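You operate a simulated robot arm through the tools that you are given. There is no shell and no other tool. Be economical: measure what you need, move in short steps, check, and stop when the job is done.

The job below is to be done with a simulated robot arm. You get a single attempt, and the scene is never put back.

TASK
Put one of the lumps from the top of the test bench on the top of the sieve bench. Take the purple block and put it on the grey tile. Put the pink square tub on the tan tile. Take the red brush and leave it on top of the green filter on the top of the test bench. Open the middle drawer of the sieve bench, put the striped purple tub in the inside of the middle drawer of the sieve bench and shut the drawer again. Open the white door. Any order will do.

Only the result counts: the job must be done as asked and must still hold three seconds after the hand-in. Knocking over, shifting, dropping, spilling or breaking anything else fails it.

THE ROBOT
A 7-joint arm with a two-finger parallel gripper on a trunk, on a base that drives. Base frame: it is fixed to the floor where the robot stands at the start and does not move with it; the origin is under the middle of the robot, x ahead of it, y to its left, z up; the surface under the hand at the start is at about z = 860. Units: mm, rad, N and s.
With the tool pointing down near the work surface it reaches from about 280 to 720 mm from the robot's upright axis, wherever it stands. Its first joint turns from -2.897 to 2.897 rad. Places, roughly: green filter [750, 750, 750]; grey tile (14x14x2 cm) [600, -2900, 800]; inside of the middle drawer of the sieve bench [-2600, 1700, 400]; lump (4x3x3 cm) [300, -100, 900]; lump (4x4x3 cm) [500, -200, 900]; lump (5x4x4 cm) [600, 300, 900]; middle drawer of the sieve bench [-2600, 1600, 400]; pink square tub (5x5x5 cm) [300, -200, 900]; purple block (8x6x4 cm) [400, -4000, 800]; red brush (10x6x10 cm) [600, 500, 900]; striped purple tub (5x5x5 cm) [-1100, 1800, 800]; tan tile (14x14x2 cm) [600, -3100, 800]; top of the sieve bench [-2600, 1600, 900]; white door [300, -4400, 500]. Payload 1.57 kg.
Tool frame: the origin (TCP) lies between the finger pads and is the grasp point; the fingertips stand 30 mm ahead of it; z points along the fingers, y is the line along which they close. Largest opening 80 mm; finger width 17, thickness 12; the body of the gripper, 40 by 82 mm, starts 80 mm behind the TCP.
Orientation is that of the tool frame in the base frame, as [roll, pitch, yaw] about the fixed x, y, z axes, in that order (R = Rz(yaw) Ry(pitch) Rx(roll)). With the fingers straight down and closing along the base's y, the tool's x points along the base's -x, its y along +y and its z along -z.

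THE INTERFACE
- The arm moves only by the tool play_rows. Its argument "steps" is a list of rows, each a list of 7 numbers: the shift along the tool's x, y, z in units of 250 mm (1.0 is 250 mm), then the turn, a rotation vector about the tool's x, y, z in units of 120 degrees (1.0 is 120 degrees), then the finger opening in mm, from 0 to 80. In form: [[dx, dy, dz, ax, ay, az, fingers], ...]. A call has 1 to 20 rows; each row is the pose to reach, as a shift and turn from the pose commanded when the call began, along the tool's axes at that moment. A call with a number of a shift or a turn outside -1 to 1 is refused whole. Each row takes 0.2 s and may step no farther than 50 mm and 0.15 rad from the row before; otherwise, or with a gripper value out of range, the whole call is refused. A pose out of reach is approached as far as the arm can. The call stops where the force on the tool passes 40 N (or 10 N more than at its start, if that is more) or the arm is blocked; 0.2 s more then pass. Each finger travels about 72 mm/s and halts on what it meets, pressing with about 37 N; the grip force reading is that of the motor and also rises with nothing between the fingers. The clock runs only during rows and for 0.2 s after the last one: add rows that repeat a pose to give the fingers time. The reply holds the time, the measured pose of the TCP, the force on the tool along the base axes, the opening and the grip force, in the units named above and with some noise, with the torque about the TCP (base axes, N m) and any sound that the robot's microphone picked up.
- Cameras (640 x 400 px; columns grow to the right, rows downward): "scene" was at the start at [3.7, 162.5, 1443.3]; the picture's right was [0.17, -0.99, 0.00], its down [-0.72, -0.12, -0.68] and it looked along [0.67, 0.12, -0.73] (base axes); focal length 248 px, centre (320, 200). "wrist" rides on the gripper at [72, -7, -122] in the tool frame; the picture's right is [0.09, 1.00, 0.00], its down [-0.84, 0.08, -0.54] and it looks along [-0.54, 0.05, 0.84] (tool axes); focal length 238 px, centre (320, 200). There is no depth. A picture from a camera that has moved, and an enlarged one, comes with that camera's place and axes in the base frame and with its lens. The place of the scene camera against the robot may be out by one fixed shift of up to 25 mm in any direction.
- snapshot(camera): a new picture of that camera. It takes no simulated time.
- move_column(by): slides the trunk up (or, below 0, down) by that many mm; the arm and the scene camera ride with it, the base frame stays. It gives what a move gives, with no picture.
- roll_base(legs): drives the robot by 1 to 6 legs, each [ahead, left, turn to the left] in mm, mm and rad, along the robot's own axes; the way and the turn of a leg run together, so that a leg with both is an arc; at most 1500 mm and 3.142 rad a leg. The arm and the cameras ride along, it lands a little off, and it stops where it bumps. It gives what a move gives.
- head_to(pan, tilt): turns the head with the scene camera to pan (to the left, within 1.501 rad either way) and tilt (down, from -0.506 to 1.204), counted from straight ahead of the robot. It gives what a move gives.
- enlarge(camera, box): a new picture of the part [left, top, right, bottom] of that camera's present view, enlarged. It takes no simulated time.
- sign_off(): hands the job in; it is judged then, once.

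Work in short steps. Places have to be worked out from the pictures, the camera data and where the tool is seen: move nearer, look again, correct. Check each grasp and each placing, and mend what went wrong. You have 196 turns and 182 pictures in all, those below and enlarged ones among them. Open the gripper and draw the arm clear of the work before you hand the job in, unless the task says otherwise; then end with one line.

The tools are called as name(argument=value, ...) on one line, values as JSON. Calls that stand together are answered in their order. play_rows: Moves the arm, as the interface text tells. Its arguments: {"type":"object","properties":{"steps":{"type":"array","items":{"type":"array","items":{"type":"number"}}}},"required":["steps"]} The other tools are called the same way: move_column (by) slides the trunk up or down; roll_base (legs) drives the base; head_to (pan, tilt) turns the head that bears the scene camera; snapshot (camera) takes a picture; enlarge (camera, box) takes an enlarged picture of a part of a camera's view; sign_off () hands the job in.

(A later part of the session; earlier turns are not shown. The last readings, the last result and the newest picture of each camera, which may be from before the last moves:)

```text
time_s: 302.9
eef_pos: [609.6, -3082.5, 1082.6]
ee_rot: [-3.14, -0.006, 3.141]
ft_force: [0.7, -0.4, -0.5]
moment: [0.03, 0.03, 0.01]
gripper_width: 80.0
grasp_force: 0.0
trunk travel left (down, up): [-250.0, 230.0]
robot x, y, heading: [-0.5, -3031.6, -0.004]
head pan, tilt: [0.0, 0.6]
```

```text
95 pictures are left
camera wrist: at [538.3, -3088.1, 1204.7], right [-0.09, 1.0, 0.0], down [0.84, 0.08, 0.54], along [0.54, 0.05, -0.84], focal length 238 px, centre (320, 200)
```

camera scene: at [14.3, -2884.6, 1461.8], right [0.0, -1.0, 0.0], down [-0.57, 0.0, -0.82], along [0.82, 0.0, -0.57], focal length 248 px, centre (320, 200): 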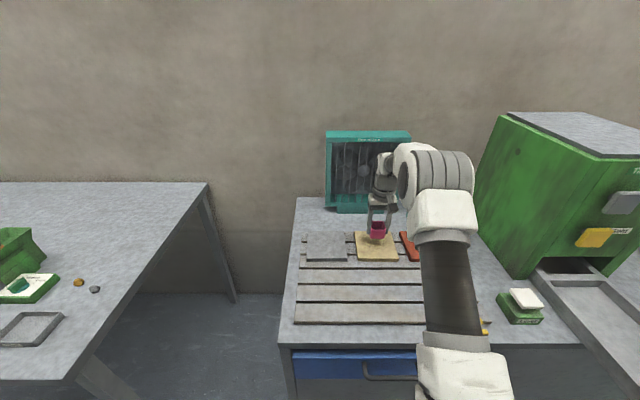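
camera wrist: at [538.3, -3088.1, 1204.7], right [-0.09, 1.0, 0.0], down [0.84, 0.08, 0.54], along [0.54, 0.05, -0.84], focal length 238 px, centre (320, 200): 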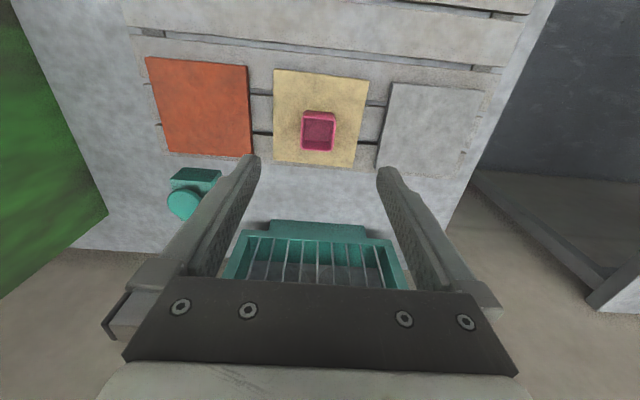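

The pink tub sits on the tan tile. Now I'll retract, back up, and look toward the purple block.

play_rows(steps=[[0.16, 0, -0.04, 0, 0, 0, 80], [0.34, 0, -0.1, 0, 0, 0, 80], [0.52, 0, -0.16, 0, 0, 0, 80], [0.7, 0, -0.2, 0, 0, 0, 80], [0.88, 0.06, -0.2, 0, 0, 0, 80], [1.0, 0.15, -0.2, 0, 0, 0, 80]])

roll_base(legs=[[-300, 0, 0]])

head_to(pan=-0.9, tilt=0.5)

snapshot(camera="scene")

```text
time_s: 304.3
eef_pos: [357.7, -3047.8, 1134.0]
ee_rot: [-3.14, -0.003, -3.142]
ft_force: [-0.3, 0.6, 0.4]
moment: [-0.01, 0.02, 0.0]
gripper_width: 79.7
grasp_force: 0.1
trunk travel left (down, up): [-250.0, 230.0]
robot x, y, heading: [2.0, -3028.8, -0.002]
head pan, tilt: [0.0, 0.6]
```

```text
time_s: 306.8
eef_pos: [61.2, -3046.5, 1131.8]
ee_rot: [-3.138, -0.004, -3.136]
ft_force: [0.8, -0.1, 0.3]
moment: [0.01, -0.02, 0.03]
gripper_width: 80.1
grasp_force: 0.0
trunk travel left (down, up): [-250.0, 230.0]
robot x, y, heading: [-299.1, -3031.7, 0.012]
head pan, tilt: [0.0, 0.6]
```

```text
time_s: 308.0
eef_pos: [60.1, -3045.7, 1133.0]
ee_rot: [-3.14, -0.004, -3.139]
ft_force: [0.0, -0.1, 0.4]
moment: [0.01, 0.01, -0.01]
gripper_width: 80.0
grasp_force: 0.0
trunk travel left (down, up): [-250.0, 230.0]
robot x, y, heading: [-298.2, -3032.2, 0.006]
head pan, tilt: [-0.901, 0.499]
```

```text
94 pictures are left
camera scene: at [-315.3, -2957.2, 1470.9], right [-0.78, -0.63, 0.0], down [-0.3, 0.37, -0.88], along [0.55, -0.68, -0.48], focal length 248 px, centre (320, 200)
```

scene: 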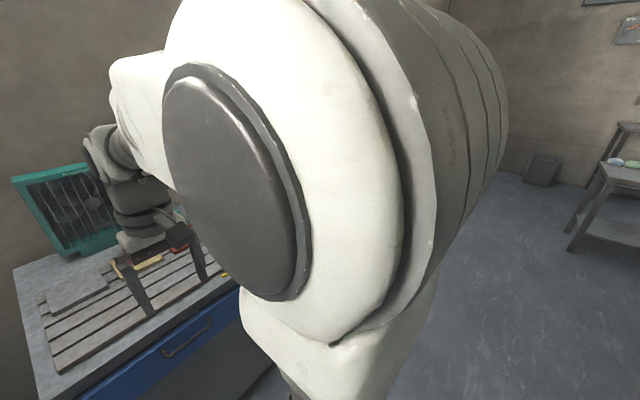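

roll_base(legs=[[-100, 0, 0], [0, -950, 0]])

head_to(pan=0.0, tilt=0.6)

snapshot(camera="scene")

snapshot(camera="wrist")

```text
time_s: 316.2
eef_pos: [-26.3, -3967.2, 1133.9]
ee_rot: [-3.138, -0.002, -3.121]
ft_force: [-0.7, 0.2, 0.3]
moment: [-0.04, -0.03, 0.02]
gripper_width: 80.2
grasp_force: 0.0
trunk travel left (down, up): [-250.0, 230.0]
robot x, y, heading: [-381.0, -3959.4, 0.023]
head pan, tilt: [-0.901, 0.499]
```

```text
time_s: 317.4
eef_pos: [-27.6, -3967.3, 1133.1]
ee_rot: [-3.139, -0.003, -3.119]
ft_force: [-0.1, 0.2, 0.3]
moment: [0.0, -0.01, 0.02]
gripper_width: 79.8
grasp_force: 0.0
trunk travel left (down, up): [-250.0, 230.0]
robot x, y, heading: [-383.4, -3960.7, 0.018]
head pan, tilt: [0.0, 0.6]
```

```text
93 pictures are left
camera scene: at [-373.1, -3811.6, 1461.8], right [0.02, -1.0, 0.0], down [-0.56, -0.01, -0.83], along [0.82, 0.02, -0.56], focal length 248 px, centre (320, 200)
```

scene: 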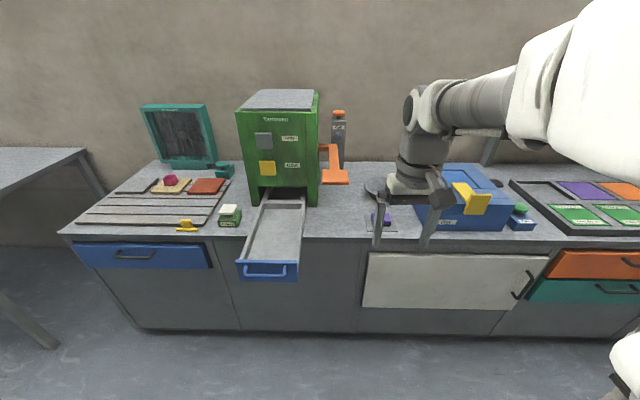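

```text
92 pictures are left
camera wrist: at [-97.3, -3974.3, 1255.3], right [-0.11, 0.99, 0.0], down [0.84, 0.1, 0.54], along [0.54, 0.06, -0.84], focal length 238 px, centre (320, 200)
```

wrist: 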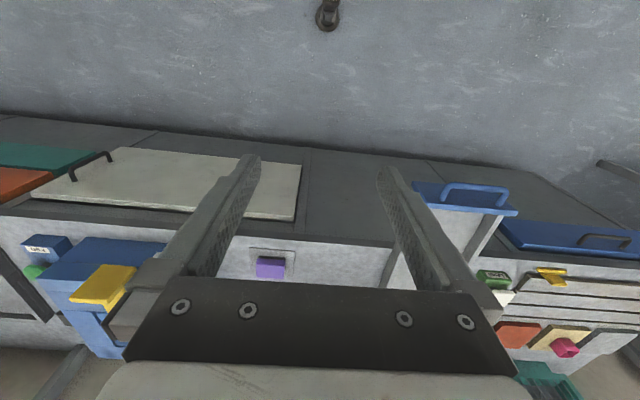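

The block is on the bench near (400, -4040), and the white door is the panel below right with a handle at its right end. I'll move to reach the block.

roll_base(legs=[[0, -80, -0.02], [310, 0, 0]])

snapshot(camera="wrist")

snapshot(camera="scene")

```text
time_s: 320.8
eef_pos: [279.2, -4049.6, 1132.1]
ee_rot: [-3.14, -0.005, -3.134]
ft_force: [-0.2, -0.8, 0.4]
moment: [0.0, 0.01, -0.02]
gripper_width: 80.0
grasp_force: 0.0
trunk travel left (down, up): [-250.0, 230.0]
robot x, y, heading: [-76.3, -4039.3, 0.008]
head pan, tilt: [0.0, 0.6]
```

```text
91 pictures are left
camera wrist: at [208.5, -4055.9, 1255.3], right [-0.1, 0.99, 0.0], down [0.84, 0.08, 0.54], along [0.54, 0.05, -0.84], focal length 238 px, centre (320, 200)
```

wrist: 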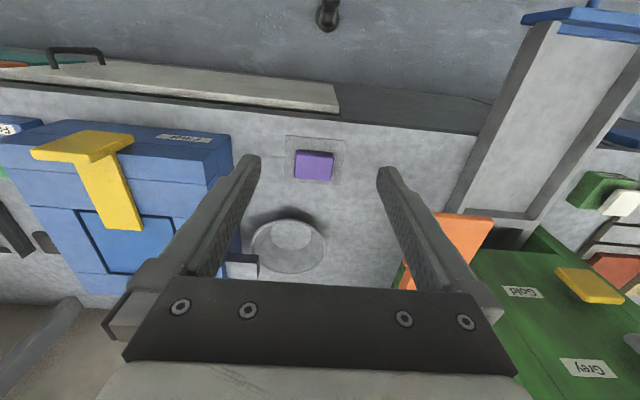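

```text
90 pictures are left
camera scene: at [-65.3, -3889.7, 1461.8], right [0.01, -1.0, 0.0], down [-0.56, -0.01, -0.83], along [0.83, 0.01, -0.56], focal length 248 px, centre (320, 200)
```

scene: 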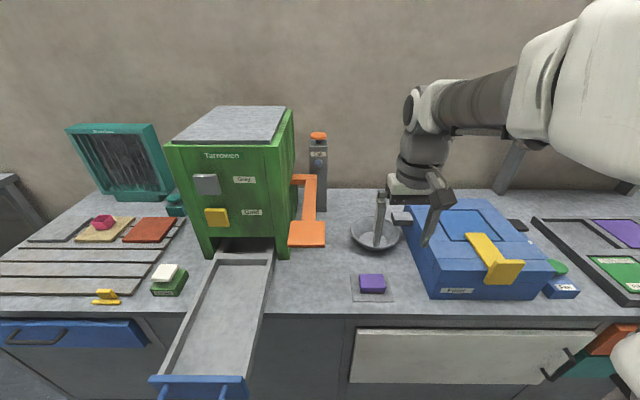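

enlarge(camera="wrist", box=[264, 125, 376, 195])

enlarge(camera="scene", box=[320, 240, 432, 310])

```text
5.71 times, centred on (320, 160) of wrist
camera zoom: at [208.5, -4055.9, 1255.3], right [-0.1, 0.99, 0.0], down [0.84, 0.08, 0.54], along [0.54, 0.05, -0.84], focal length 1362 px, centre (320, 429)
```

zoom: 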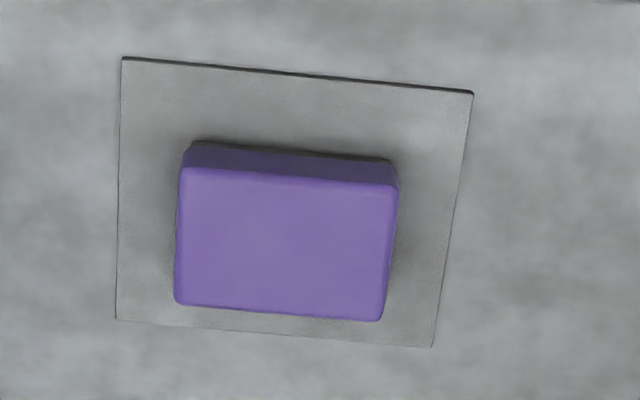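

```text
5.71 times, centred on (376, 275) of scene
camera zoom: at [-65.3, -3889.7, 1461.8], right [0.01, -1.0, 0.0], down [-0.56, -0.01, -0.83], along [0.83, 0.01, -0.56], focal length 1418 px, centre (0, -229)
```

zoom: 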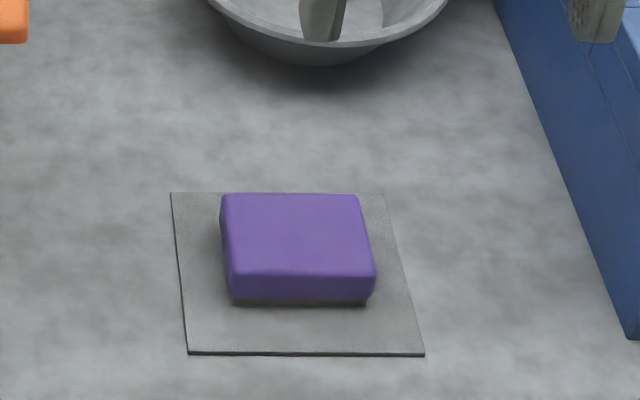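

The block is aligned with the axes, about 70-75 mm along y and 51-55 along x, centred near (404, -4049). I'll turn the hand -90° and hover over it.

play_rows(steps=[[-0.05, 0, 0.05, 0, 0, -0.068, 80], [-0.1, 0, 0.1, 0, 0, -0.136, 80], [-0.15, 0, 0.15, 0, 0, -0.204, 80], [-0.2, 0, 0.2, 0, 0, -0.272, 80], [-0.25, 0, 0.25, 0, 0, -0.341, 80], [-0.3, 0, 0.3, 0, 0, -0.409, 80], [-0.35, 0, 0.35, 0, 0, -0.477, 80], [-0.4, 0, 0.4, 0, 0, -0.545, 80], [-0.44, 0, 0.44, 0, 0, -0.613, 80], [-0.48, 0, 0.48, 0, 0, -0.682, 80], [-0.5, 0, 0.53, 0, 0, -0.75, 80], [-0.5, 0, 0.53, 0, 0, -0.75, 80]])

snapshot(camera="wrist")

```text
time_s: 323.4
eef_pos: [405.1, -4048.8, 999.8]
ee_rot: [3.139, -0.002, -1.56]
ft_force: [0.3, -0.5, -0.2]
moment: [0.02, -0.01, -0.02]
gripper_width: 79.7
grasp_force: 0.0
trunk travel left (down, up): [-250.0, 230.0]
robot x, y, heading: [-76.4, -4038.1, 0.009]
head pan, tilt: [0.0, 0.6]
```

```text
87 pictures are left
camera wrist: at [412.7, -4119.1, 1121.5], right [-0.99, -0.1, 0.0], down [-0.08, 0.84, 0.54], along [-0.06, 0.54, -0.84], focal length 238 px, centre (320, 200)
```

wrist: 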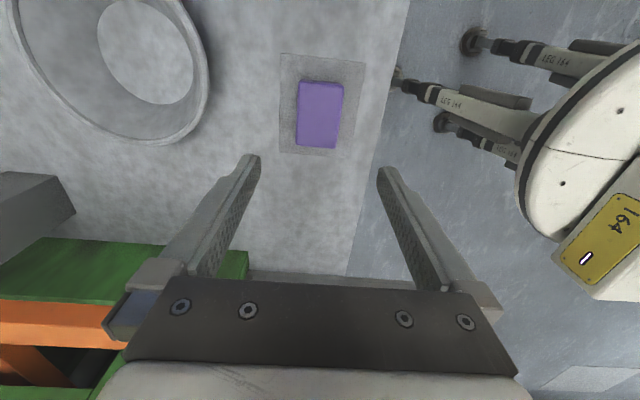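

Block top is at z 831, centre (404, -4051). I'll descend to TCP z 832.

play_rows(steps=[[0.008, 0.004, 0.18, 0, 0, 0, 80], [0.008, 0.004, 0.36, 0, 0, 0, 80], [0.008, 0.004, 0.52, 0, 0, 0, 80], [0.008, 0.004, 0.62, 0, 0, 0, 80], [0.008, 0.004, 0.672, 0, 0, 0, 80], [0.008, 0.004, 0.672, 0, 0, 0, 80]])

snapshot(camera="wrist")

```text
time_s: 324.8
eef_pos: [402.0, -4050.9, 833.5]
ee_rot: [3.141, -0.001, -1.562]
ft_force: [2.5, 0.7, 21.6]
moment: [0.08, 0.9, 0.23]
gripper_width: 78.5
grasp_force: 0.1
trunk travel left (down, up): [-250.0, 230.0]
robot x, y, heading: [-77.9, -4036.9, 0.004]
head pan, tilt: [0.0, 0.6]
```

```text
86 pictures are left
camera wrist: at [410.2, -4121.4, 956.0], right [-0.99, -0.1, 0.0], down [-0.08, 0.84, 0.54], along [-0.05, 0.54, -0.84], focal length 238 px, centre (320, 200)
```

wrist: 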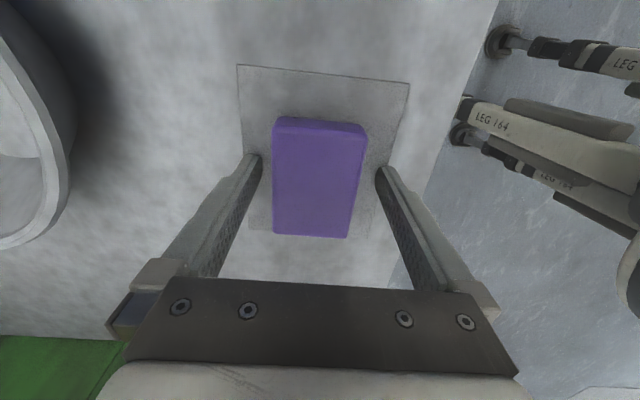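

The tips touch the surface (21 N). I'll raise 4 mm, close and lift.

play_rows(steps=[[0, 0, -0.018, 0, 0, 0, 78], [0, 0, -0.018, 0, 0, 0, 65], [0, 0, -0.018, 0, 0, 0, 50], [0, 0, -0.018, 0, 0, 0, 40], [0, 0, -0.018, 0, 0, 0, 40], [0, 0, -0.12, 0, 0, 0, 40], [0, 0, -0.3, 0, 0, 0, 40]])

snapshot(camera="wrist")

```text
time_s: 326.4
eef_pos: [403.9, -4050.0, 909.9]
ee_rot: [3.138, -0.001, -1.563]
ft_force: [0.6, 0.1, -1.1]
moment: [-0.01, -0.03, 0.03]
gripper_width: 51.2
grasp_force: 37.1
trunk travel left (down, up): [-250.0, 230.0]
robot x, y, heading: [-78.8, -4038.9, 0.016]
head pan, tilt: [0.0, 0.6]
```

```text
85 pictures are left
camera wrist: at [411.3, -4121.3, 1031.2], right [-1.0, -0.1, 0.0], down [-0.08, 0.84, 0.54], along [-0.06, 0.54, -0.84], focal length 238 px, centre (320, 200)
```

wrist: 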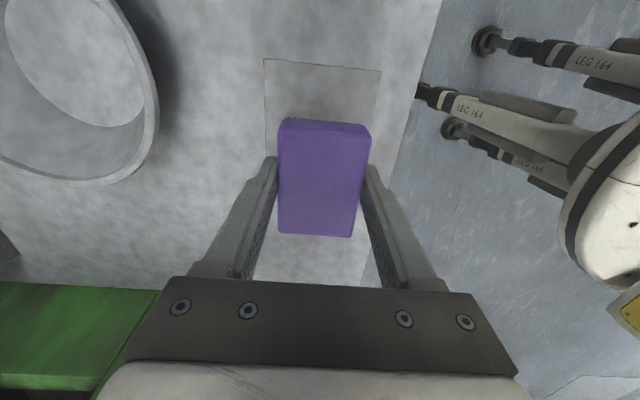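

Held at 51 mm. I'll raise, retract, and drive back to the grey tile.

play_rows(steps=[[0, 0, -0.18, 0, 0, 0, 40], [0, 0.04, -0.36, 0, 0, 0, 40], [0, 0.12, -0.54, 0, 0, 0, 40], [0, 0.22, -0.7, 0, 0, 0, 40], [0, 0.32, -0.84, 0, 0, 0, 40], [0, 0.42, -0.9, 0, 0, 0, 40]])

roll_base(legs=[[-330, 0, -0.01], [0, 1100, 0]])

```text
time_s: 327.8
eef_pos: [298.3, -4051.0, 1132.5]
ee_rot: [3.138, -0.001, -1.561]
ft_force: [0.1, 0.0, -1.2]
moment: [-0.02, 0.03, 0.01]
gripper_width: 51.2
grasp_force: 37.0
trunk travel left (down, up): [-250.0, 230.0]
robot x, y, heading: [-74.8, -4041.7, 0.006]
head pan, tilt: [0.0, 0.6]
```

```text
time_s: 338.5
eef_pos: [-24.9, -2976.8, 1132.2]
ee_rot: [3.139, -0.002, -1.581]
ft_force: [-0.5, -1.4, -0.5]
moment: [-0.02, 0.02, -0.01]
gripper_width: 51.1
grasp_force: 37.2
trunk travel left (down, up): [-250.0, 230.0]
robot x, y, heading: [-397.6, -2960.2, -0.004]
head pan, tilt: [0.0, 0.6]
```

roll_base(legs=[[0, 40, 0.0], [378, 0, 0]])

snapshot(camera="wrist")

snapshot(camera="scene")

```text
time_s: 342.2
eef_pos: [354.9, -2947.1, 1132.0]
ee_rot: [3.138, -0.002, -1.592]
ft_force: [0.2, -0.2, -1.2]
moment: [-0.02, 0.0, -0.02]
gripper_width: 51.0
grasp_force: 37.0
trunk travel left (down, up): [-250.0, 230.0]
robot x, y, heading: [-20.3, -2924.3, -0.014]
head pan, tilt: [0.0, 0.6]
```

```text
84 pictures are left
camera wrist: at [360.8, -3017.7, 1253.6], right [-1.0, -0.07, 0.0], down [-0.06, 0.84, 0.54], along [-0.04, 0.54, -0.84], focal length 238 px, centre (320, 200)
```

wrist: 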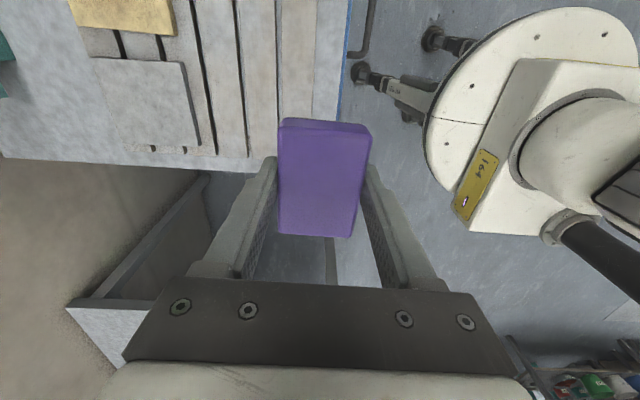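

```text
83 pictures are left
camera scene: at [-4.4, -2775.8, 1461.8], right [-0.02, -1.0, 0.0], down [-0.56, 0.01, -0.83], along [0.82, -0.02, -0.56], focal length 248 px, centre (320, 200)
```

scene: 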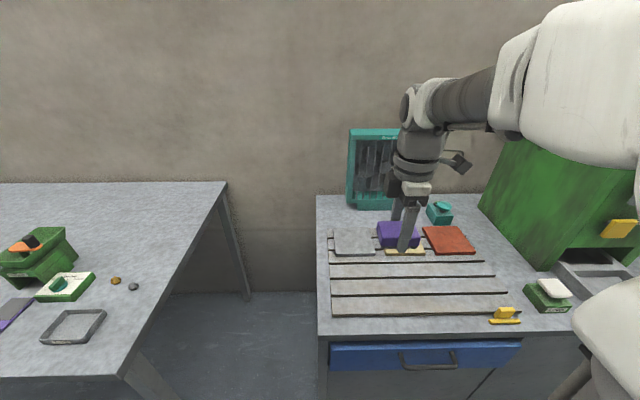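

The grey tile centre is about (639, -2914). I'll extend over it in two moves.

play_rows(steps=[[-0.03, -0.17, 0, 0, 0, 0, 40], [-0.06, -0.34, 0, 0, 0, 0, 40], [-0.09, -0.51, 0.1, 0, 0, 0, 40], [-0.12, -0.68, 0.2, 0, 0, 0, 40], [-0.14, -0.84, 0.28, 0, 0, 0, 40], [-0.16, -0.97, 0.36, 0, 0, 0, 40]])

play_rows(steps=[[0, -0.08, 0.15, 0, 0, 0, 40], [0, -0.165, 0.3, 0, 0, 0, 40], [0, -0.165, 0.45, 0, 0, 0, 40], [0, -0.165, 0.45, 0, 0, 0, 40]])

snapshot(camera="wrist")

```text
time_s: 343.6
eef_pos: [600.2, -2908.9, 1043.5]
ee_rot: [3.139, -0.001, -1.593]
ft_force: [0.5, 0.2, -0.3]
moment: [0.03, -0.02, 0.05]
gripper_width: 51.3
grasp_force: 37.6
trunk travel left (down, up): [-250.0, 230.0]
robot x, y, heading: [-17.5, -2923.3, -0.022]
head pan, tilt: [0.0, 0.6]
```

```text
time_s: 344.6
eef_pos: [640.4, -2912.9, 929.3]
ee_rot: [3.138, -0.001, -1.592]
ft_force: [-0.3, 0.3, -0.8]
moment: [0.0, 0.03, 0.0]
gripper_width: 51.1
grasp_force: 36.4
trunk travel left (down, up): [-250.0, 230.0]
robot x, y, heading: [-21.9, -2925.4, -0.02]
head pan, tilt: [0.0, 0.6]
```

```text
82 pictures are left
camera wrist: at [645.9, -2983.0, 1050.8], right [-1.0, -0.07, 0.0], down [-0.06, 0.84, 0.54], along [-0.04, 0.54, -0.84], focal length 238 px, centre (320, 200)
```

wrist: 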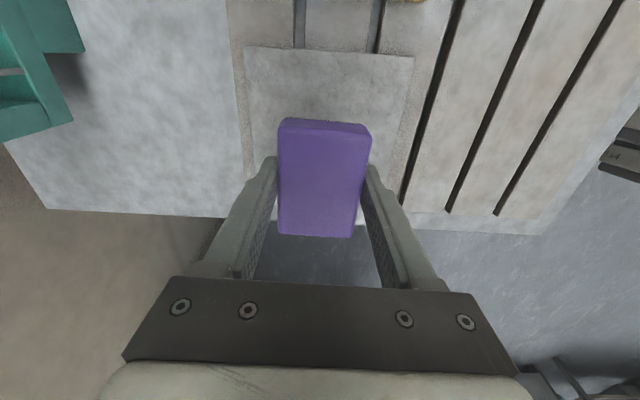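

The tile centre is (638, -2912): aligned. Lowering.

play_rows(steps=[[0, 0.008, 0.07, 0, 0, 0, 40], [0, 0.008, 0.14, 0, 0, 0, 40], [0, 0.008, 0.18, 0, 0, 0, 40], [0, 0.008, 0.2, 0, 0, 0, 40], [0, 0.008, 0.2, 0, 0, 0, 40]])

play_rows(steps=[[0, 0, 0.012, 0, 0, 0, 40], [0, 0, 0.024, 0, 0, 0, 40], [0, 0, 0.024, 0, 0, 0, 40]])

```text
time_s: 345.8
eef_pos: [635.7, -2912.4, 878.0]
ee_rot: [3.139, 0.0, -1.592]
ft_force: [0.2, -0.1, -1.5]
moment: [0.04, 0.04, 0.02]
gripper_width: 51.0
grasp_force: 36.9
trunk travel left (down, up): [-250.0, 230.0]
robot x, y, heading: [-23.1, -2925.3, -0.018]
head pan, tilt: [0.0, 0.6]
```

```text
time_s: 346.6
eef_pos: [636.9, -2911.9, 870.7]
ee_rot: [3.137, -0.001, -1.592]
ft_force: [-0.3, -0.3, -1.1]
moment: [0.02, -0.01, 0.0]
gripper_width: 51.1
grasp_force: 36.6
trunk travel left (down, up): [-250.0, 230.0]
robot x, y, heading: [-20.3, -2924.4, -0.011]
head pan, tilt: [0.0, 0.6]
```

play_rows(steps=[[0, 0, 0.008, 0, 0, 0, 40], [0, 0, 0.016, 0, 0, 0, 40], [0, 0, 0.016, 0, 0, 0, 40]])

play_rows(steps=[[0, 0, 0.008, 0, 0, 0, 40], [0, 0, 0.014, 0, 0, 0, 40], [0, 0, 0.014, 0, 0, 0, 40]])

snapshot(camera="wrist")

```text
time_s: 347.4
eef_pos: [637.0, -2912.6, 870.1]
ee_rot: [3.138, -0.001, -1.592]
ft_force: [-0.2, 0.4, -1.4]
moment: [0.05, 0.01, 0.02]
gripper_width: 51.1
grasp_force: 36.8
trunk travel left (down, up): [-250.0, 230.0]
robot x, y, heading: [-21.6, -2923.9, -0.019]
head pan, tilt: [0.0, 0.6]
```

```text
time_s: 348.2
eef_pos: [636.3, -2912.5, 867.8]
ee_rot: [-3.141, -0.001, -1.591]
ft_force: [-1.7, -1.2, 16.0]
moment: [0.03, 0.1, 0.02]
gripper_width: 51.1
grasp_force: 37.0
trunk travel left (down, up): [-250.0, 230.0]
robot x, y, heading: [-23.8, -2925.7, -0.021]
head pan, tilt: [0.0, 0.6]
```

```text
81 pictures are left
camera wrist: at [641.7, -2983.4, 989.6], right [-1.0, -0.07, 0.0], down [-0.06, 0.84, 0.54], along [-0.04, 0.54, -0.84], focal length 238 px, centre (320, 200)
```

wrist: 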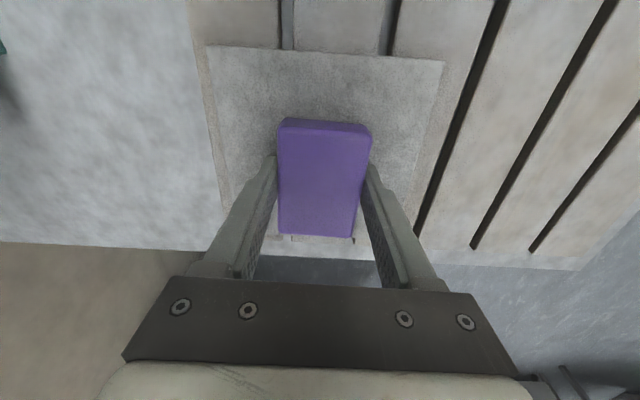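

Contact (16 N). Release and rise.

play_rows(steps=[[0, 0, -0.006, 0, 0, 0, 52], [0, 0, -0.006, 0, 0, 0, 62], [0, 0, -0.006, 0, 0, 0, 72], [0, 0, -0.006, 0, 0, 0, 72], [0, 0, -0.15, 0, 0, 0, 72], [0, 0, -0.33, 0, 0, 0, 72], [0, 0, -0.52, 0, 0, 0, 72], [0, 0.1, -0.68, 0, 0, 0, 80], [0, 0.26, -0.78, 0, 0, 0, 80]])

snapshot(camera="wrist")

enlarge(camera="scene", box=[300, 180, 540, 330])

```text
time_s: 350.2
eef_pos: [571.2, -2912.7, 1060.4]
ee_rot: [3.137, -0.003, -1.592]
ft_force: [-0.5, 0.0, -1.0]
moment: [-0.02, 0.04, -0.03]
gripper_width: 80.0
grasp_force: 0.1
trunk travel left (down, up): [-250.0, 230.0]
robot x, y, heading: [-26.1, -2926.8, -0.02]
head pan, tilt: [0.0, 0.6]
```

```text
80 pictures are left
camera wrist: at [577.0, -2984.0, 1182.6], right [-1.0, -0.07, 0.0], down [-0.06, 0.84, 0.54], along [-0.04, 0.54, -0.84], focal length 238 px, centre (320, 200)
```

wrist: 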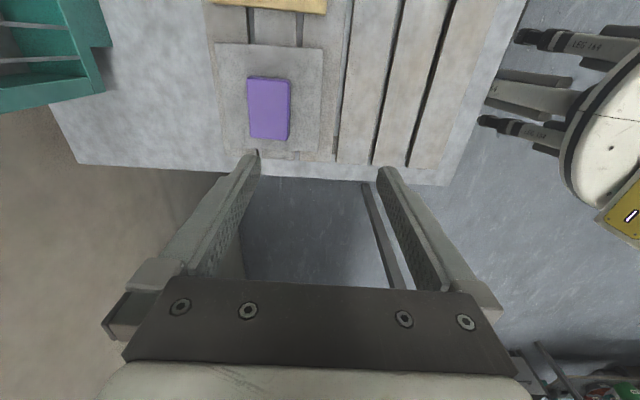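

```text
2.67 times, centred on (420, 255) of scene
camera zoom: at [-4.2, -2775.8, 1461.7], right [-0.02, -1.0, 0.0], down [-0.56, 0.01, -0.82], along [0.82, -0.02, -0.57], focal length 662 px, centre (53, 53)
```

zoom: 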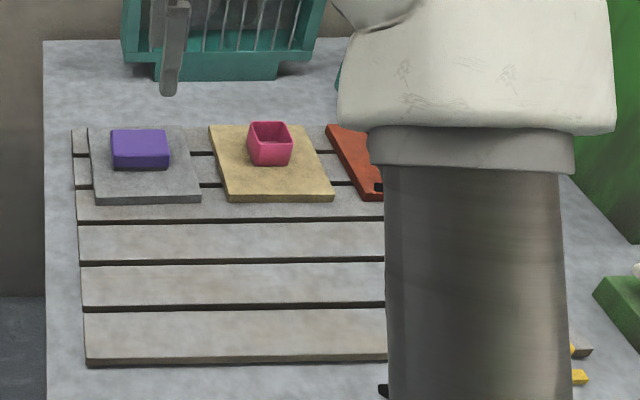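

Both placings look good. Next the white door: I retract, turn the wrist back, and drive over to face its handle.

play_rows(steps=[[0, 0.08, -0.03, 0, 0, 0.068, 80], [0, 0.16, -0.06, 0, 0, 0.136, 80], [0, 0.24, -0.09, 0, 0, 0.204, 80], [0, 0.32, -0.12, 0, 0, 0.272, 80], [0, 0.4, -0.15, 0, 0, 0.341, 80], [0, 0.48, -0.18, 0, 0, 0.409, 80], [0, 0.56, -0.21, 0, 0, 0.477, 80], [0, 0.64, -0.24, 0, 0, 0.545, 80], [0, 0.72, -0.27, 0, 0, 0.613, 80], [0, 0.8, -0.3, 0, 0, 0.682, 80], [0, 0.88, -0.3, 0, 0, 0.75, 80]])

roll_base(legs=[[-480, 0, 0.02], [0, -1000, 0], [0, -500, 0]])

head_to(pan=0.0, tilt=0.7)

snapshot(camera="scene")

```text
time_s: 352.6
eef_pos: [351.6, -2905.0, 1136.4]
ee_rot: [-3.14, -0.003, 3.118]
ft_force: [0.6, 0.6, -0.5]
moment: [-0.02, 0.02, -0.02]
gripper_width: 80.0
grasp_force: 0.1
trunk travel left (down, up): [-250.0, 230.0]
robot x, y, heading: [-24.0, -2925.9, -0.015]
head pan, tilt: [0.0, 0.6]
```

```text
time_s: 367.5
eef_pos: [-134.1, -4401.7, 1137.0]
ee_rot: [-3.14, -0.003, 3.138]
ft_force: [-0.1, -0.4, -1.2]
moment: [0.01, -0.01, 0.03]
gripper_width: 80.1
grasp_force: 0.1
trunk travel left (down, up): [-250.0, 230.0]
robot x, y, heading: [-509.0, -4426.9, -0.002]
head pan, tilt: [0.0, 0.6]
```

```text
time_s: 368.2
eef_pos: [-135.3, -4401.2, 1136.0]
ee_rot: [-3.14, -0.003, 3.139]
ft_force: [-0.7, 0.2, -0.1]
moment: [0.0, -0.04, -0.03]
gripper_width: 79.9
grasp_force: 0.0
trunk travel left (down, up): [-250.0, 230.0]
robot x, y, heading: [-509.4, -4425.9, -0.007]
head pan, tilt: [0.0, 0.7]
```

```text
78 pictures are left
camera scene: at [-496.9, -4276.8, 1453.2], right [0.0, -1.0, 0.0], down [-0.64, 0.0, -0.77], along [0.77, 0.0, -0.64], focal length 248 px, centre (320, 200)
```

scene: 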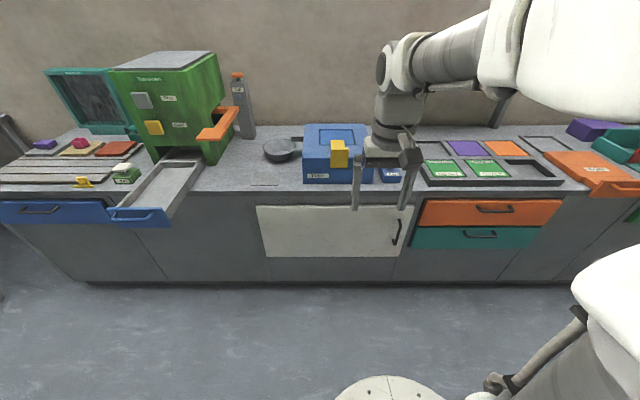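

The door is about 670 wide, with its hinge edge near y -4000 and a vertical handle near (265, -4620), z 540-705. I'll line up with the handle and pitch the tool horizontal.

roll_base(legs=[[0, -195, 0.005]])

play_rows(steps=[[-0.08, 0, 0, 0, -0.068, 0, 60], [-0.16, 0, 0.02, 0, -0.136, 0, 60], [-0.24, 0, 0.04, 0, -0.204, 0, 60], [-0.32, 0, 0.06, 0, -0.272, 0, 60], [-0.4, 0, 0.1, 0, -0.341, 0, 60], [-0.46, 0, 0.14, 0, -0.409, 0, 60], [-0.52, 0, 0.2, 0, -0.477, 0, 60], [-0.56, 0, 0.26, 0, -0.545, 0, 60], [-0.6, 0, 0.32, 0, -0.613, 0, 60], [-0.6, 0, 0.38, 0, -0.682, 0, 60], [-0.6, 0, 0.4, 0, -0.75, 0, 60], [-0.6, 0, 0.4, 0, -0.75, 0, 60]])

move_column(by=-250)

snapshot(camera="wrist")

snapshot(camera="scene")

```text
time_s: 370.3
eef_pos: [-135.5, -4595.3, 1136.8]
ee_rot: [-3.14, -0.003, 3.139]
ft_force: [-0.4, -0.1, -0.6]
moment: [-0.01, 0.0, 0.0]
gripper_width: 80.0
grasp_force: 0.0
trunk travel left (down, up): [-250.0, 230.0]
robot x, y, heading: [-509.0, -4618.5, -0.002]
head pan, tilt: [0.0, 0.7]
```

```text
time_s: 372.2
eef_pos: [-22.0, -4466.5, 1136.9]
ee_rot: [2.313, 1.21, 2.648]
ft_force: [0.0, -0.6, -0.5]
moment: [0.0, -0.02, 0.01]
gripper_width: 59.9
grasp_force: 0.0
out of reach, approached as far as the arm can: row 7
trunk travel left (down, up): [-250.0, 230.0]
robot x, y, heading: [-507.4, -4615.5, -0.0]
head pan, tilt: [0.0, 0.7]
stopped in row 9: the arm was blocked; the commanded pose is now the measured one
```

```text
time_s: 374.8
eef_pos: [-22.0, -4464.5, 886.6]
ee_rot: [2.309, 1.211, 2.649]
ft_force: [-0.6, 0.7, 0.2]
moment: [-0.02, 0.01, 0.03]
gripper_width: 59.9
grasp_force: 0.0
trunk travel left (down, up): [0.0, 480.0]
robot x, y, heading: [-507.6, -4618.4, 0.001]
head pan, tilt: [0.0, 0.7]
```

```text
77 pictures are left
camera wrist: at [-152.8, -4499.8, 846.8], right [-0.32, 0.93, 0.17], down [-0.25, -0.26, 0.93], along [0.91, 0.25, 0.32], focal length 238 px, centre (320, 200)
```

wrist: 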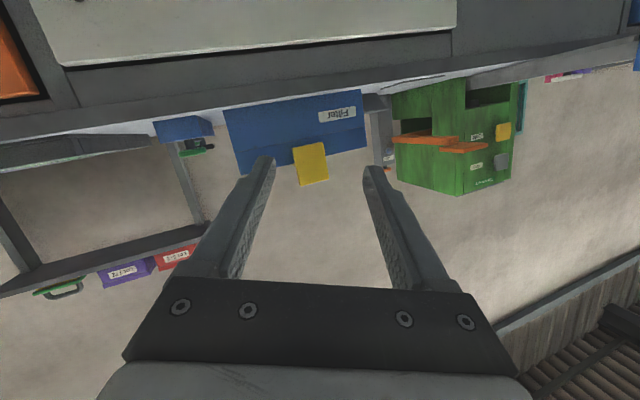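

```text
76 pictures are left
camera scene: at [-494.9, -4463.3, 1210.7], right [0.09, -1.0, 0.0], down [-0.57, -0.05, -0.82], along [0.81, 0.08, -0.58], focal length 248 px, centre (320, 200)
```

scene: 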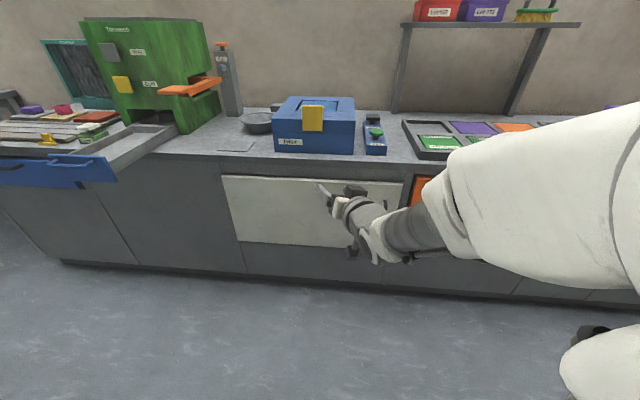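

The arm wandered near a singularity mid-pitch but touched nothing. I'll correct straight to the horizontal pose at a lower, more comfortable place, about (50, -4600, 700).

play_rows(steps=[[0.074, -0.111, 0.035, 0.023, -0.0194, -0.0152, 60], [0.149, -0.223, 0.07, 0.0459, -0.0389, -0.0303, 60], [0.223, -0.334, 0.105, 0.0688, -0.0583, -0.0455, 60], [0.297, -0.446, 0.14, 0.0918, -0.0777, -0.0606, 60], [0.371, -0.557, 0.175, 0.1147, -0.0971, -0.0758, 60], [0.446, -0.669, 0.21, 0.1377, -0.1166, -0.0909, 60], [0.52, -0.78, 0.245, 0.1606, -0.136, -0.1061, 60], [0.52, -0.78, 0.245, 0.1606, -0.136, -0.1061, 60]])

snapshot(camera="wrist")

snapshot(camera="scene")

```text
time_s: 376.6
eef_pos: [50.0, -4600.1, 700.3]
ee_rot: [-1.129, 1.561, -1.13]
ft_force: [0.7, -0.1, 1.0]
moment: [-0.03, 0.01, 0.04]
gripper_width: 60.1
grasp_force: 0.1
trunk travel left (down, up): [0.0, 480.0]
robot x, y, heading: [-508.3, -4617.9, -0.002]
head pan, tilt: [0.0, 0.7]
```

```text
75 pictures are left
camera wrist: at [-69.7, -4607.1, 628.4], right [0.0, 0.99, -0.1], down [-0.55, 0.08, 0.83], along [0.84, 0.06, 0.54], focal length 238 px, centre (320, 200)
```

wrist: 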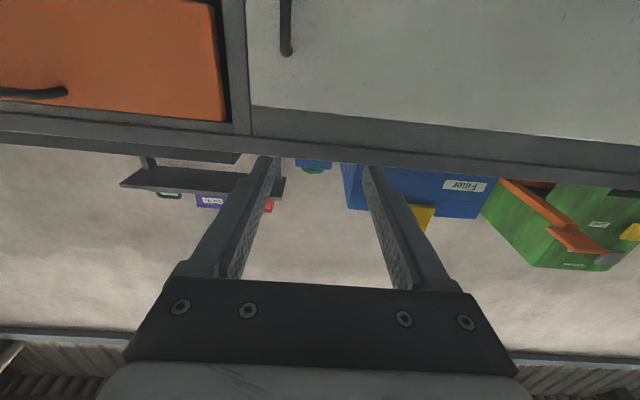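

```text
74 pictures are left
camera scene: at [-497.5, -4471.7, 1203.2], right [0.0, -1.0, 0.0], down [-0.64, 0.0, -0.76], along [0.76, 0.0, -0.64], focal length 248 px, centre (320, 200)
```

scene: 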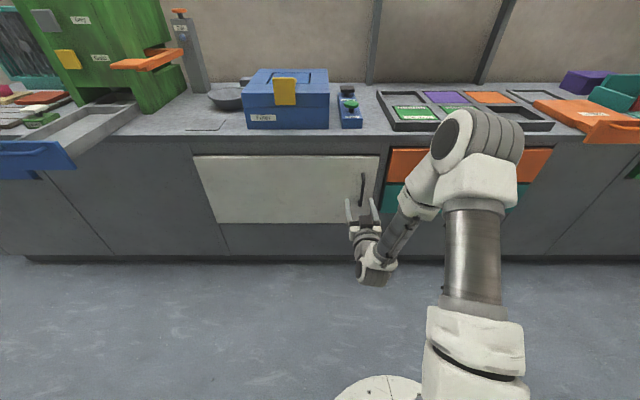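

play_rows(steps=[[0.12, -0.04, 0, 0, 0, 0, 60], [0.24, -0.08, 0, 0, 0, 0, 60], [0.36, -0.12, 0, 0, 0, 0, 60], [0.48, -0.168, 0, 0, 0, 0, 60], [0.48, -0.168, 0, 0, 0, 0, 60]])

snapshot(camera="wrist")

```text
time_s: 377.8
eef_pos: [51.0, -4643.9, 582.2]
ee_rot: [-1.127, 1.561, -1.126]
ft_force: [-0.1, 0.5, 0.8]
moment: [0.01, 0.01, -0.02]
gripper_width: 59.9
grasp_force: 0.1
trunk travel left (down, up): [0.0, 480.0]
robot x, y, heading: [-506.4, -4620.4, 0.003]
head pan, tilt: [0.0, 0.7]
```

```text
73 pictures are left
camera wrist: at [-70.6, -4650.6, 509.6], right [0.0, 0.99, -0.1], down [-0.55, 0.08, 0.83], along [0.84, 0.06, 0.54], focal length 238 px, centre (320, 200)
```

wrist: 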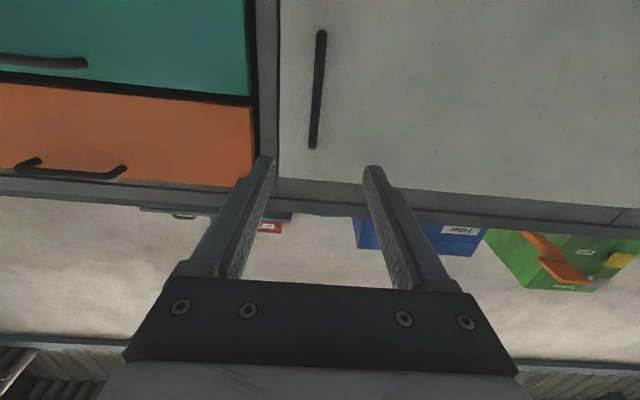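

The handle is at x 273, y -4645, z 497-637. I'll drive ahead 150 mm and re-check alignment.

roll_base(legs=[[150, 0, 0]])

play_rows(steps=[[0.06, 0, 0.05, 0, 0, 0, 60], [0.06, 0, 0.1, 0, 0, 0, 60], [0.06, 0, 0.1, 0, 0, 0, 60]])

snapshot(camera="wrist")

```text
time_s: 379.4
eef_pos: [198.5, -4645.8, 582.2]
ee_rot: [-1.176, 1.561, -1.176]
ft_force: [-0.4, -0.4, 1.1]
moment: [-0.01, 0.0, 0.03]
gripper_width: 59.9
grasp_force: 0.1
trunk travel left (down, up): [0.0, 480.0]
robot x, y, heading: [-360.8, -4621.3, -0.007]
head pan, tilt: [0.0, 0.7]
```

```text
time_s: 380.2
eef_pos: [223.1, -4645.6, 567.2]
ee_rot: [-1.184, 1.561, -1.183]
ft_force: [-1.1, 0.3, -0.2]
moment: [-0.02, 0.02, 0.02]
gripper_width: 60.2
grasp_force: 0.1
trunk travel left (down, up): [0.0, 480.0]
robot x, y, heading: [-359.2, -4618.6, -0.008]
head pan, tilt: [0.0, 0.7]
```

```text
72 pictures are left
camera wrist: at [102.4, -4651.5, 494.8], right [0.0, 0.99, -0.1], down [-0.55, 0.09, 0.83], along [0.84, 0.05, 0.54], focal length 238 px, centre (320, 200)
```

wrist: 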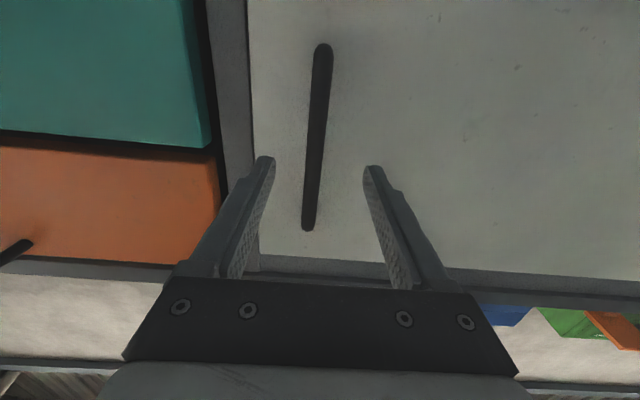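

play_rows(steps=[[0, -0.01, 0.1, 0, 0, 0, 60], [0, -0.01, 0.19, 0, 0, 0, 60], [0, -0.01, 0.19, 0, 0, 0, 60]])

snapshot(camera="wrist")

```text
time_s: 381.0
eef_pos: [271.4, -4648.8, 568.8]
ee_rot: [-1.223, 1.559, -1.226]
ft_force: [0.4, 0.5, -1.2]
moment: [0.01, -0.01, 0.01]
gripper_width: 59.9
grasp_force: 0.1
trunk travel left (down, up): [0.0, 480.0]
robot x, y, heading: [-363.0, -4623.0, -0.004]
head pan, tilt: [0.0, 0.7]
```

```text
71 pictures are left
camera wrist: at [149.7, -4654.6, 495.3], right [0.0, 0.99, -0.1], down [-0.54, 0.09, 0.83], along [0.84, 0.05, 0.54], focal length 238 px, centre (320, 200)
```

wrist: 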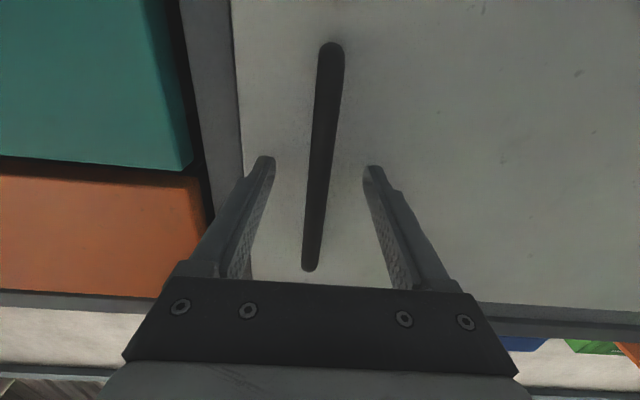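

play_rows(steps=[[0, 0, 0, 0, 0, 0, 40], [0, 0, 0, 0, 0, 0, 20], [0, 0, 0, 0, 0, 0, 5], [0, 0, 0, 0, 0, 0, 5]])

play_rows(steps=[[0, 0.004, -0.08, 0, 0, 0, 5], [0, 0.014, -0.16, 0, 0, 0, 5], [0, 0.026, -0.224, 0, 0, 0, 5]])

snapshot(camera="wrist")

snapshot(camera="scene")

```text
time_s: 382.0
eef_pos: [270.7, -4649.6, 567.1]
ee_rot: [-1.184, 1.559, -1.187]
ft_force: [0.2, -7.1, 0.0]
moment: [0.41, 0.01, -0.05]
gripper_width: 12.8
grasp_force: 29.7
trunk travel left (down, up): [0.0, 480.0]
robot x, y, heading: [-362.6, -4622.7, -0.006]
head pan, tilt: [0.0, 0.7]
```

```text
time_s: 382.8
eef_pos: [215.7, -4644.2, 567.5]
ee_rot: [-0.971, 1.558, -0.979]
ft_force: [-3.2, -19.1, 8.5]
moment: [0.41, 0.08, -0.13]
gripper_width: 12.9
grasp_force: 30.0
trunk travel left (down, up): [0.0, 480.0]
robot x, y, heading: [-365.5, -4623.6, -0.006]
head pan, tilt: [0.0, 0.7]
```

```text
70 pictures are left
camera wrist: at [93.6, -4649.2, 494.9], right [0.01, 0.99, -0.1], down [-0.55, 0.09, 0.83], along [0.84, 0.05, 0.55], focal length 238 px, centre (320, 200)
```

wrist: 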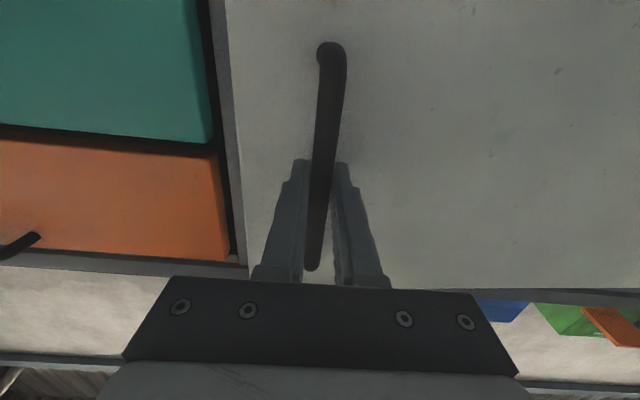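

```text
69 pictures are left
camera scene: at [-350.2, -4472.8, 1203.4], right [0.0, -1.0, 0.0], down [-0.64, 0.0, -0.77], along [0.77, 0.0, -0.64], focal length 248 px, centre (320, 200)
```

scene: 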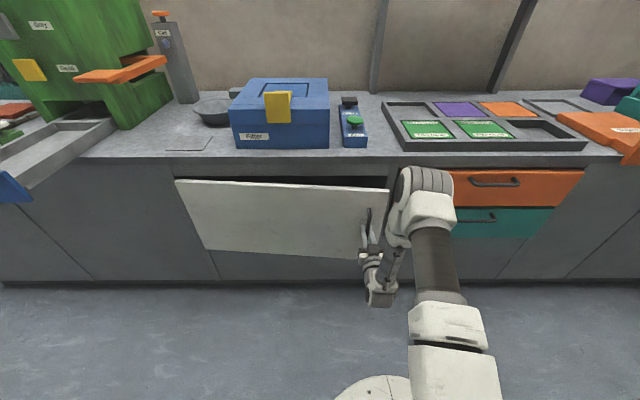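

The door swings on its left edge as expected. I'll continue along the arc with the arm.

play_rows(steps=[[0, 0.012, -0.11, 0, 0, 0, 5], [0, 0.03, -0.22, 0, 0, 0, 5], [0, 0.056, -0.33, 0, 0, 0, 5], [0, 0.09, -0.436, 0, 0, 0, 5], [0, 0.13, -0.54, 0, 0, 0, 5], [0, 0.175, -0.648, 0, 0, 0, 5]])

snapshot(camera="scene")

```text
time_s: 384.2
eef_pos: [68.1, -4603.9, 574.4]
ee_rot: [-0.569, 1.515, -0.579]
ft_force: [8.9, 20.3, -22.6]
moment: [0.46, 0.26, 0.12]
gripper_width: 13.3
grasp_force: 29.8
trunk travel left (down, up): [0.0, 480.0]
robot x, y, heading: [-361.0, -4618.9, -0.003]
head pan, tilt: [0.0, 0.7]
```

```text
68 pictures are left
camera scene: at [-346.0, -4472.7, 1203.6], right [0.0, -1.0, 0.0], down [-0.65, 0.0, -0.76], along [0.76, 0.0, -0.65], focal length 248 px, centre (320, 200)
```

scene: 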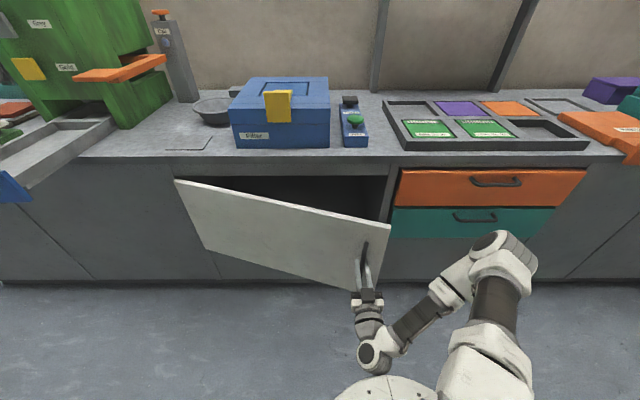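

About 19° open and the arm is getting cramped. Now I'll use the base along arc chords, holding the handle.

roll_base(legs=[[-114, 65, 0]])

```text
time_s: 385.6
eef_pos: [-45.7, -4543.1, 577.0]
ee_rot: [-0.439, 1.506, -0.461]
ft_force: [-8.7, -14.8, -4.1]
moment: [0.56, 0.79, -0.05]
gripper_width: 13.1
grasp_force: 29.8
trunk travel left (down, up): [0.0, 480.0]
robot x, y, heading: [-476.6, -4556.4, -0.0]
head pan, tilt: [0.0, 0.7]
```

roll_base(legs=[[-103, 84, 0]])

snapshot(camera="scene")

```text
time_s: 386.9
eef_pos: [-147.4, -4458.6, 576.9]
ee_rot: [-0.443, 1.5, -0.464]
ft_force: [-4.1, -4.8, -2.4]
moment: [0.5, -0.93, -0.06]
gripper_width: 13.1
grasp_force: 29.4
trunk travel left (down, up): [0.0, 480.0]
robot x, y, heading: [-577.0, -4471.8, -0.004]
head pan, tilt: [0.0, 0.7]
```

```text
67 pictures are left
camera scene: at [-565.7, -4324.5, 1203.1], right [0.0, -1.0, 0.0], down [-0.65, 0.0, -0.76], along [0.76, 0.0, -0.65], focal length 248 px, centre (320, 200)
```

scene: 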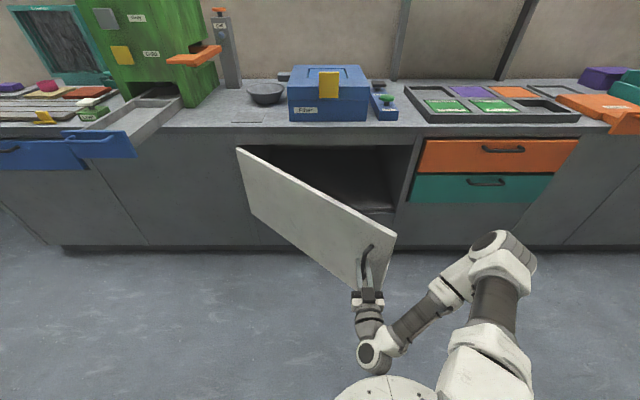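

roll_base(legs=[[-83, 106, 0]])

roll_base(legs=[[-51, 100, 0]])

snapshot(camera="scene")

snapshot(camera="wrist")

```text
time_s: 388.4
eef_pos: [-228.3, -4349.7, 579.0]
ee_rot: [-0.415, 1.499, -0.432]
ft_force: [-0.7, -1.4, -0.4]
moment: [0.55, -0.64, 0.03]
gripper_width: 13.4
grasp_force: 29.8
trunk travel left (down, up): [0.0, 480.0]
robot x, y, heading: [-659.8, -4367.4, -0.007]
head pan, tilt: [0.0, 0.7]
```

```text
time_s: 389.8
eef_pos: [-278.0, -4248.8, 578.6]
ee_rot: [-0.408, 1.498, -0.419]
ft_force: [24.9, 10.4, -1.3]
moment: [0.54, 0.16, -0.07]
gripper_width: 13.4
grasp_force: 30.2
trunk travel left (down, up): [0.0, 480.0]
robot x, y, heading: [-705.6, -4267.3, 0.003]
head pan, tilt: [0.0, 0.7]
```

```text
66 pictures are left
camera scene: at [-698.1, -4116.8, 1203.1], right [0.0, -1.0, 0.0], down [-0.64, 0.0, -0.76], along [0.76, 0.0, -0.64], focal length 248 px, centre (320, 200)
```

scene: 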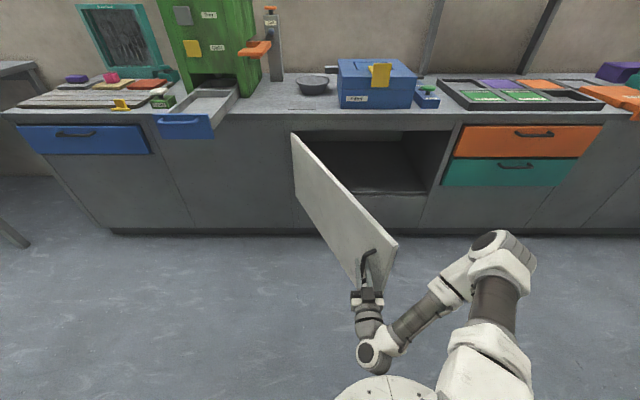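

```text
65 pictures are left
camera wrist: at [-395.4, -4254.8, 498.9], right [0.02, 0.99, -0.12], down [-0.59, 0.11, 0.8], along [0.8, 0.06, 0.59], focal length 238 px, centre (320, 200)
```

wrist: 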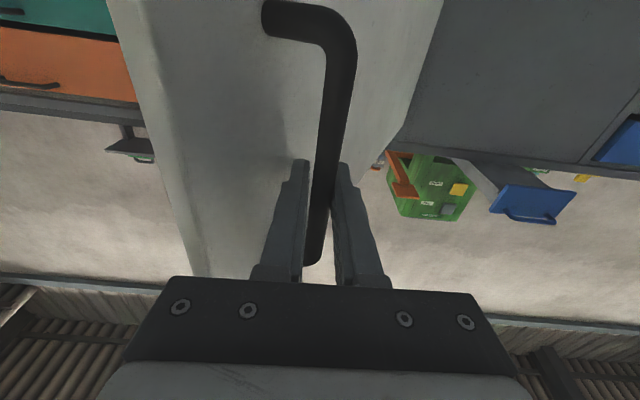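

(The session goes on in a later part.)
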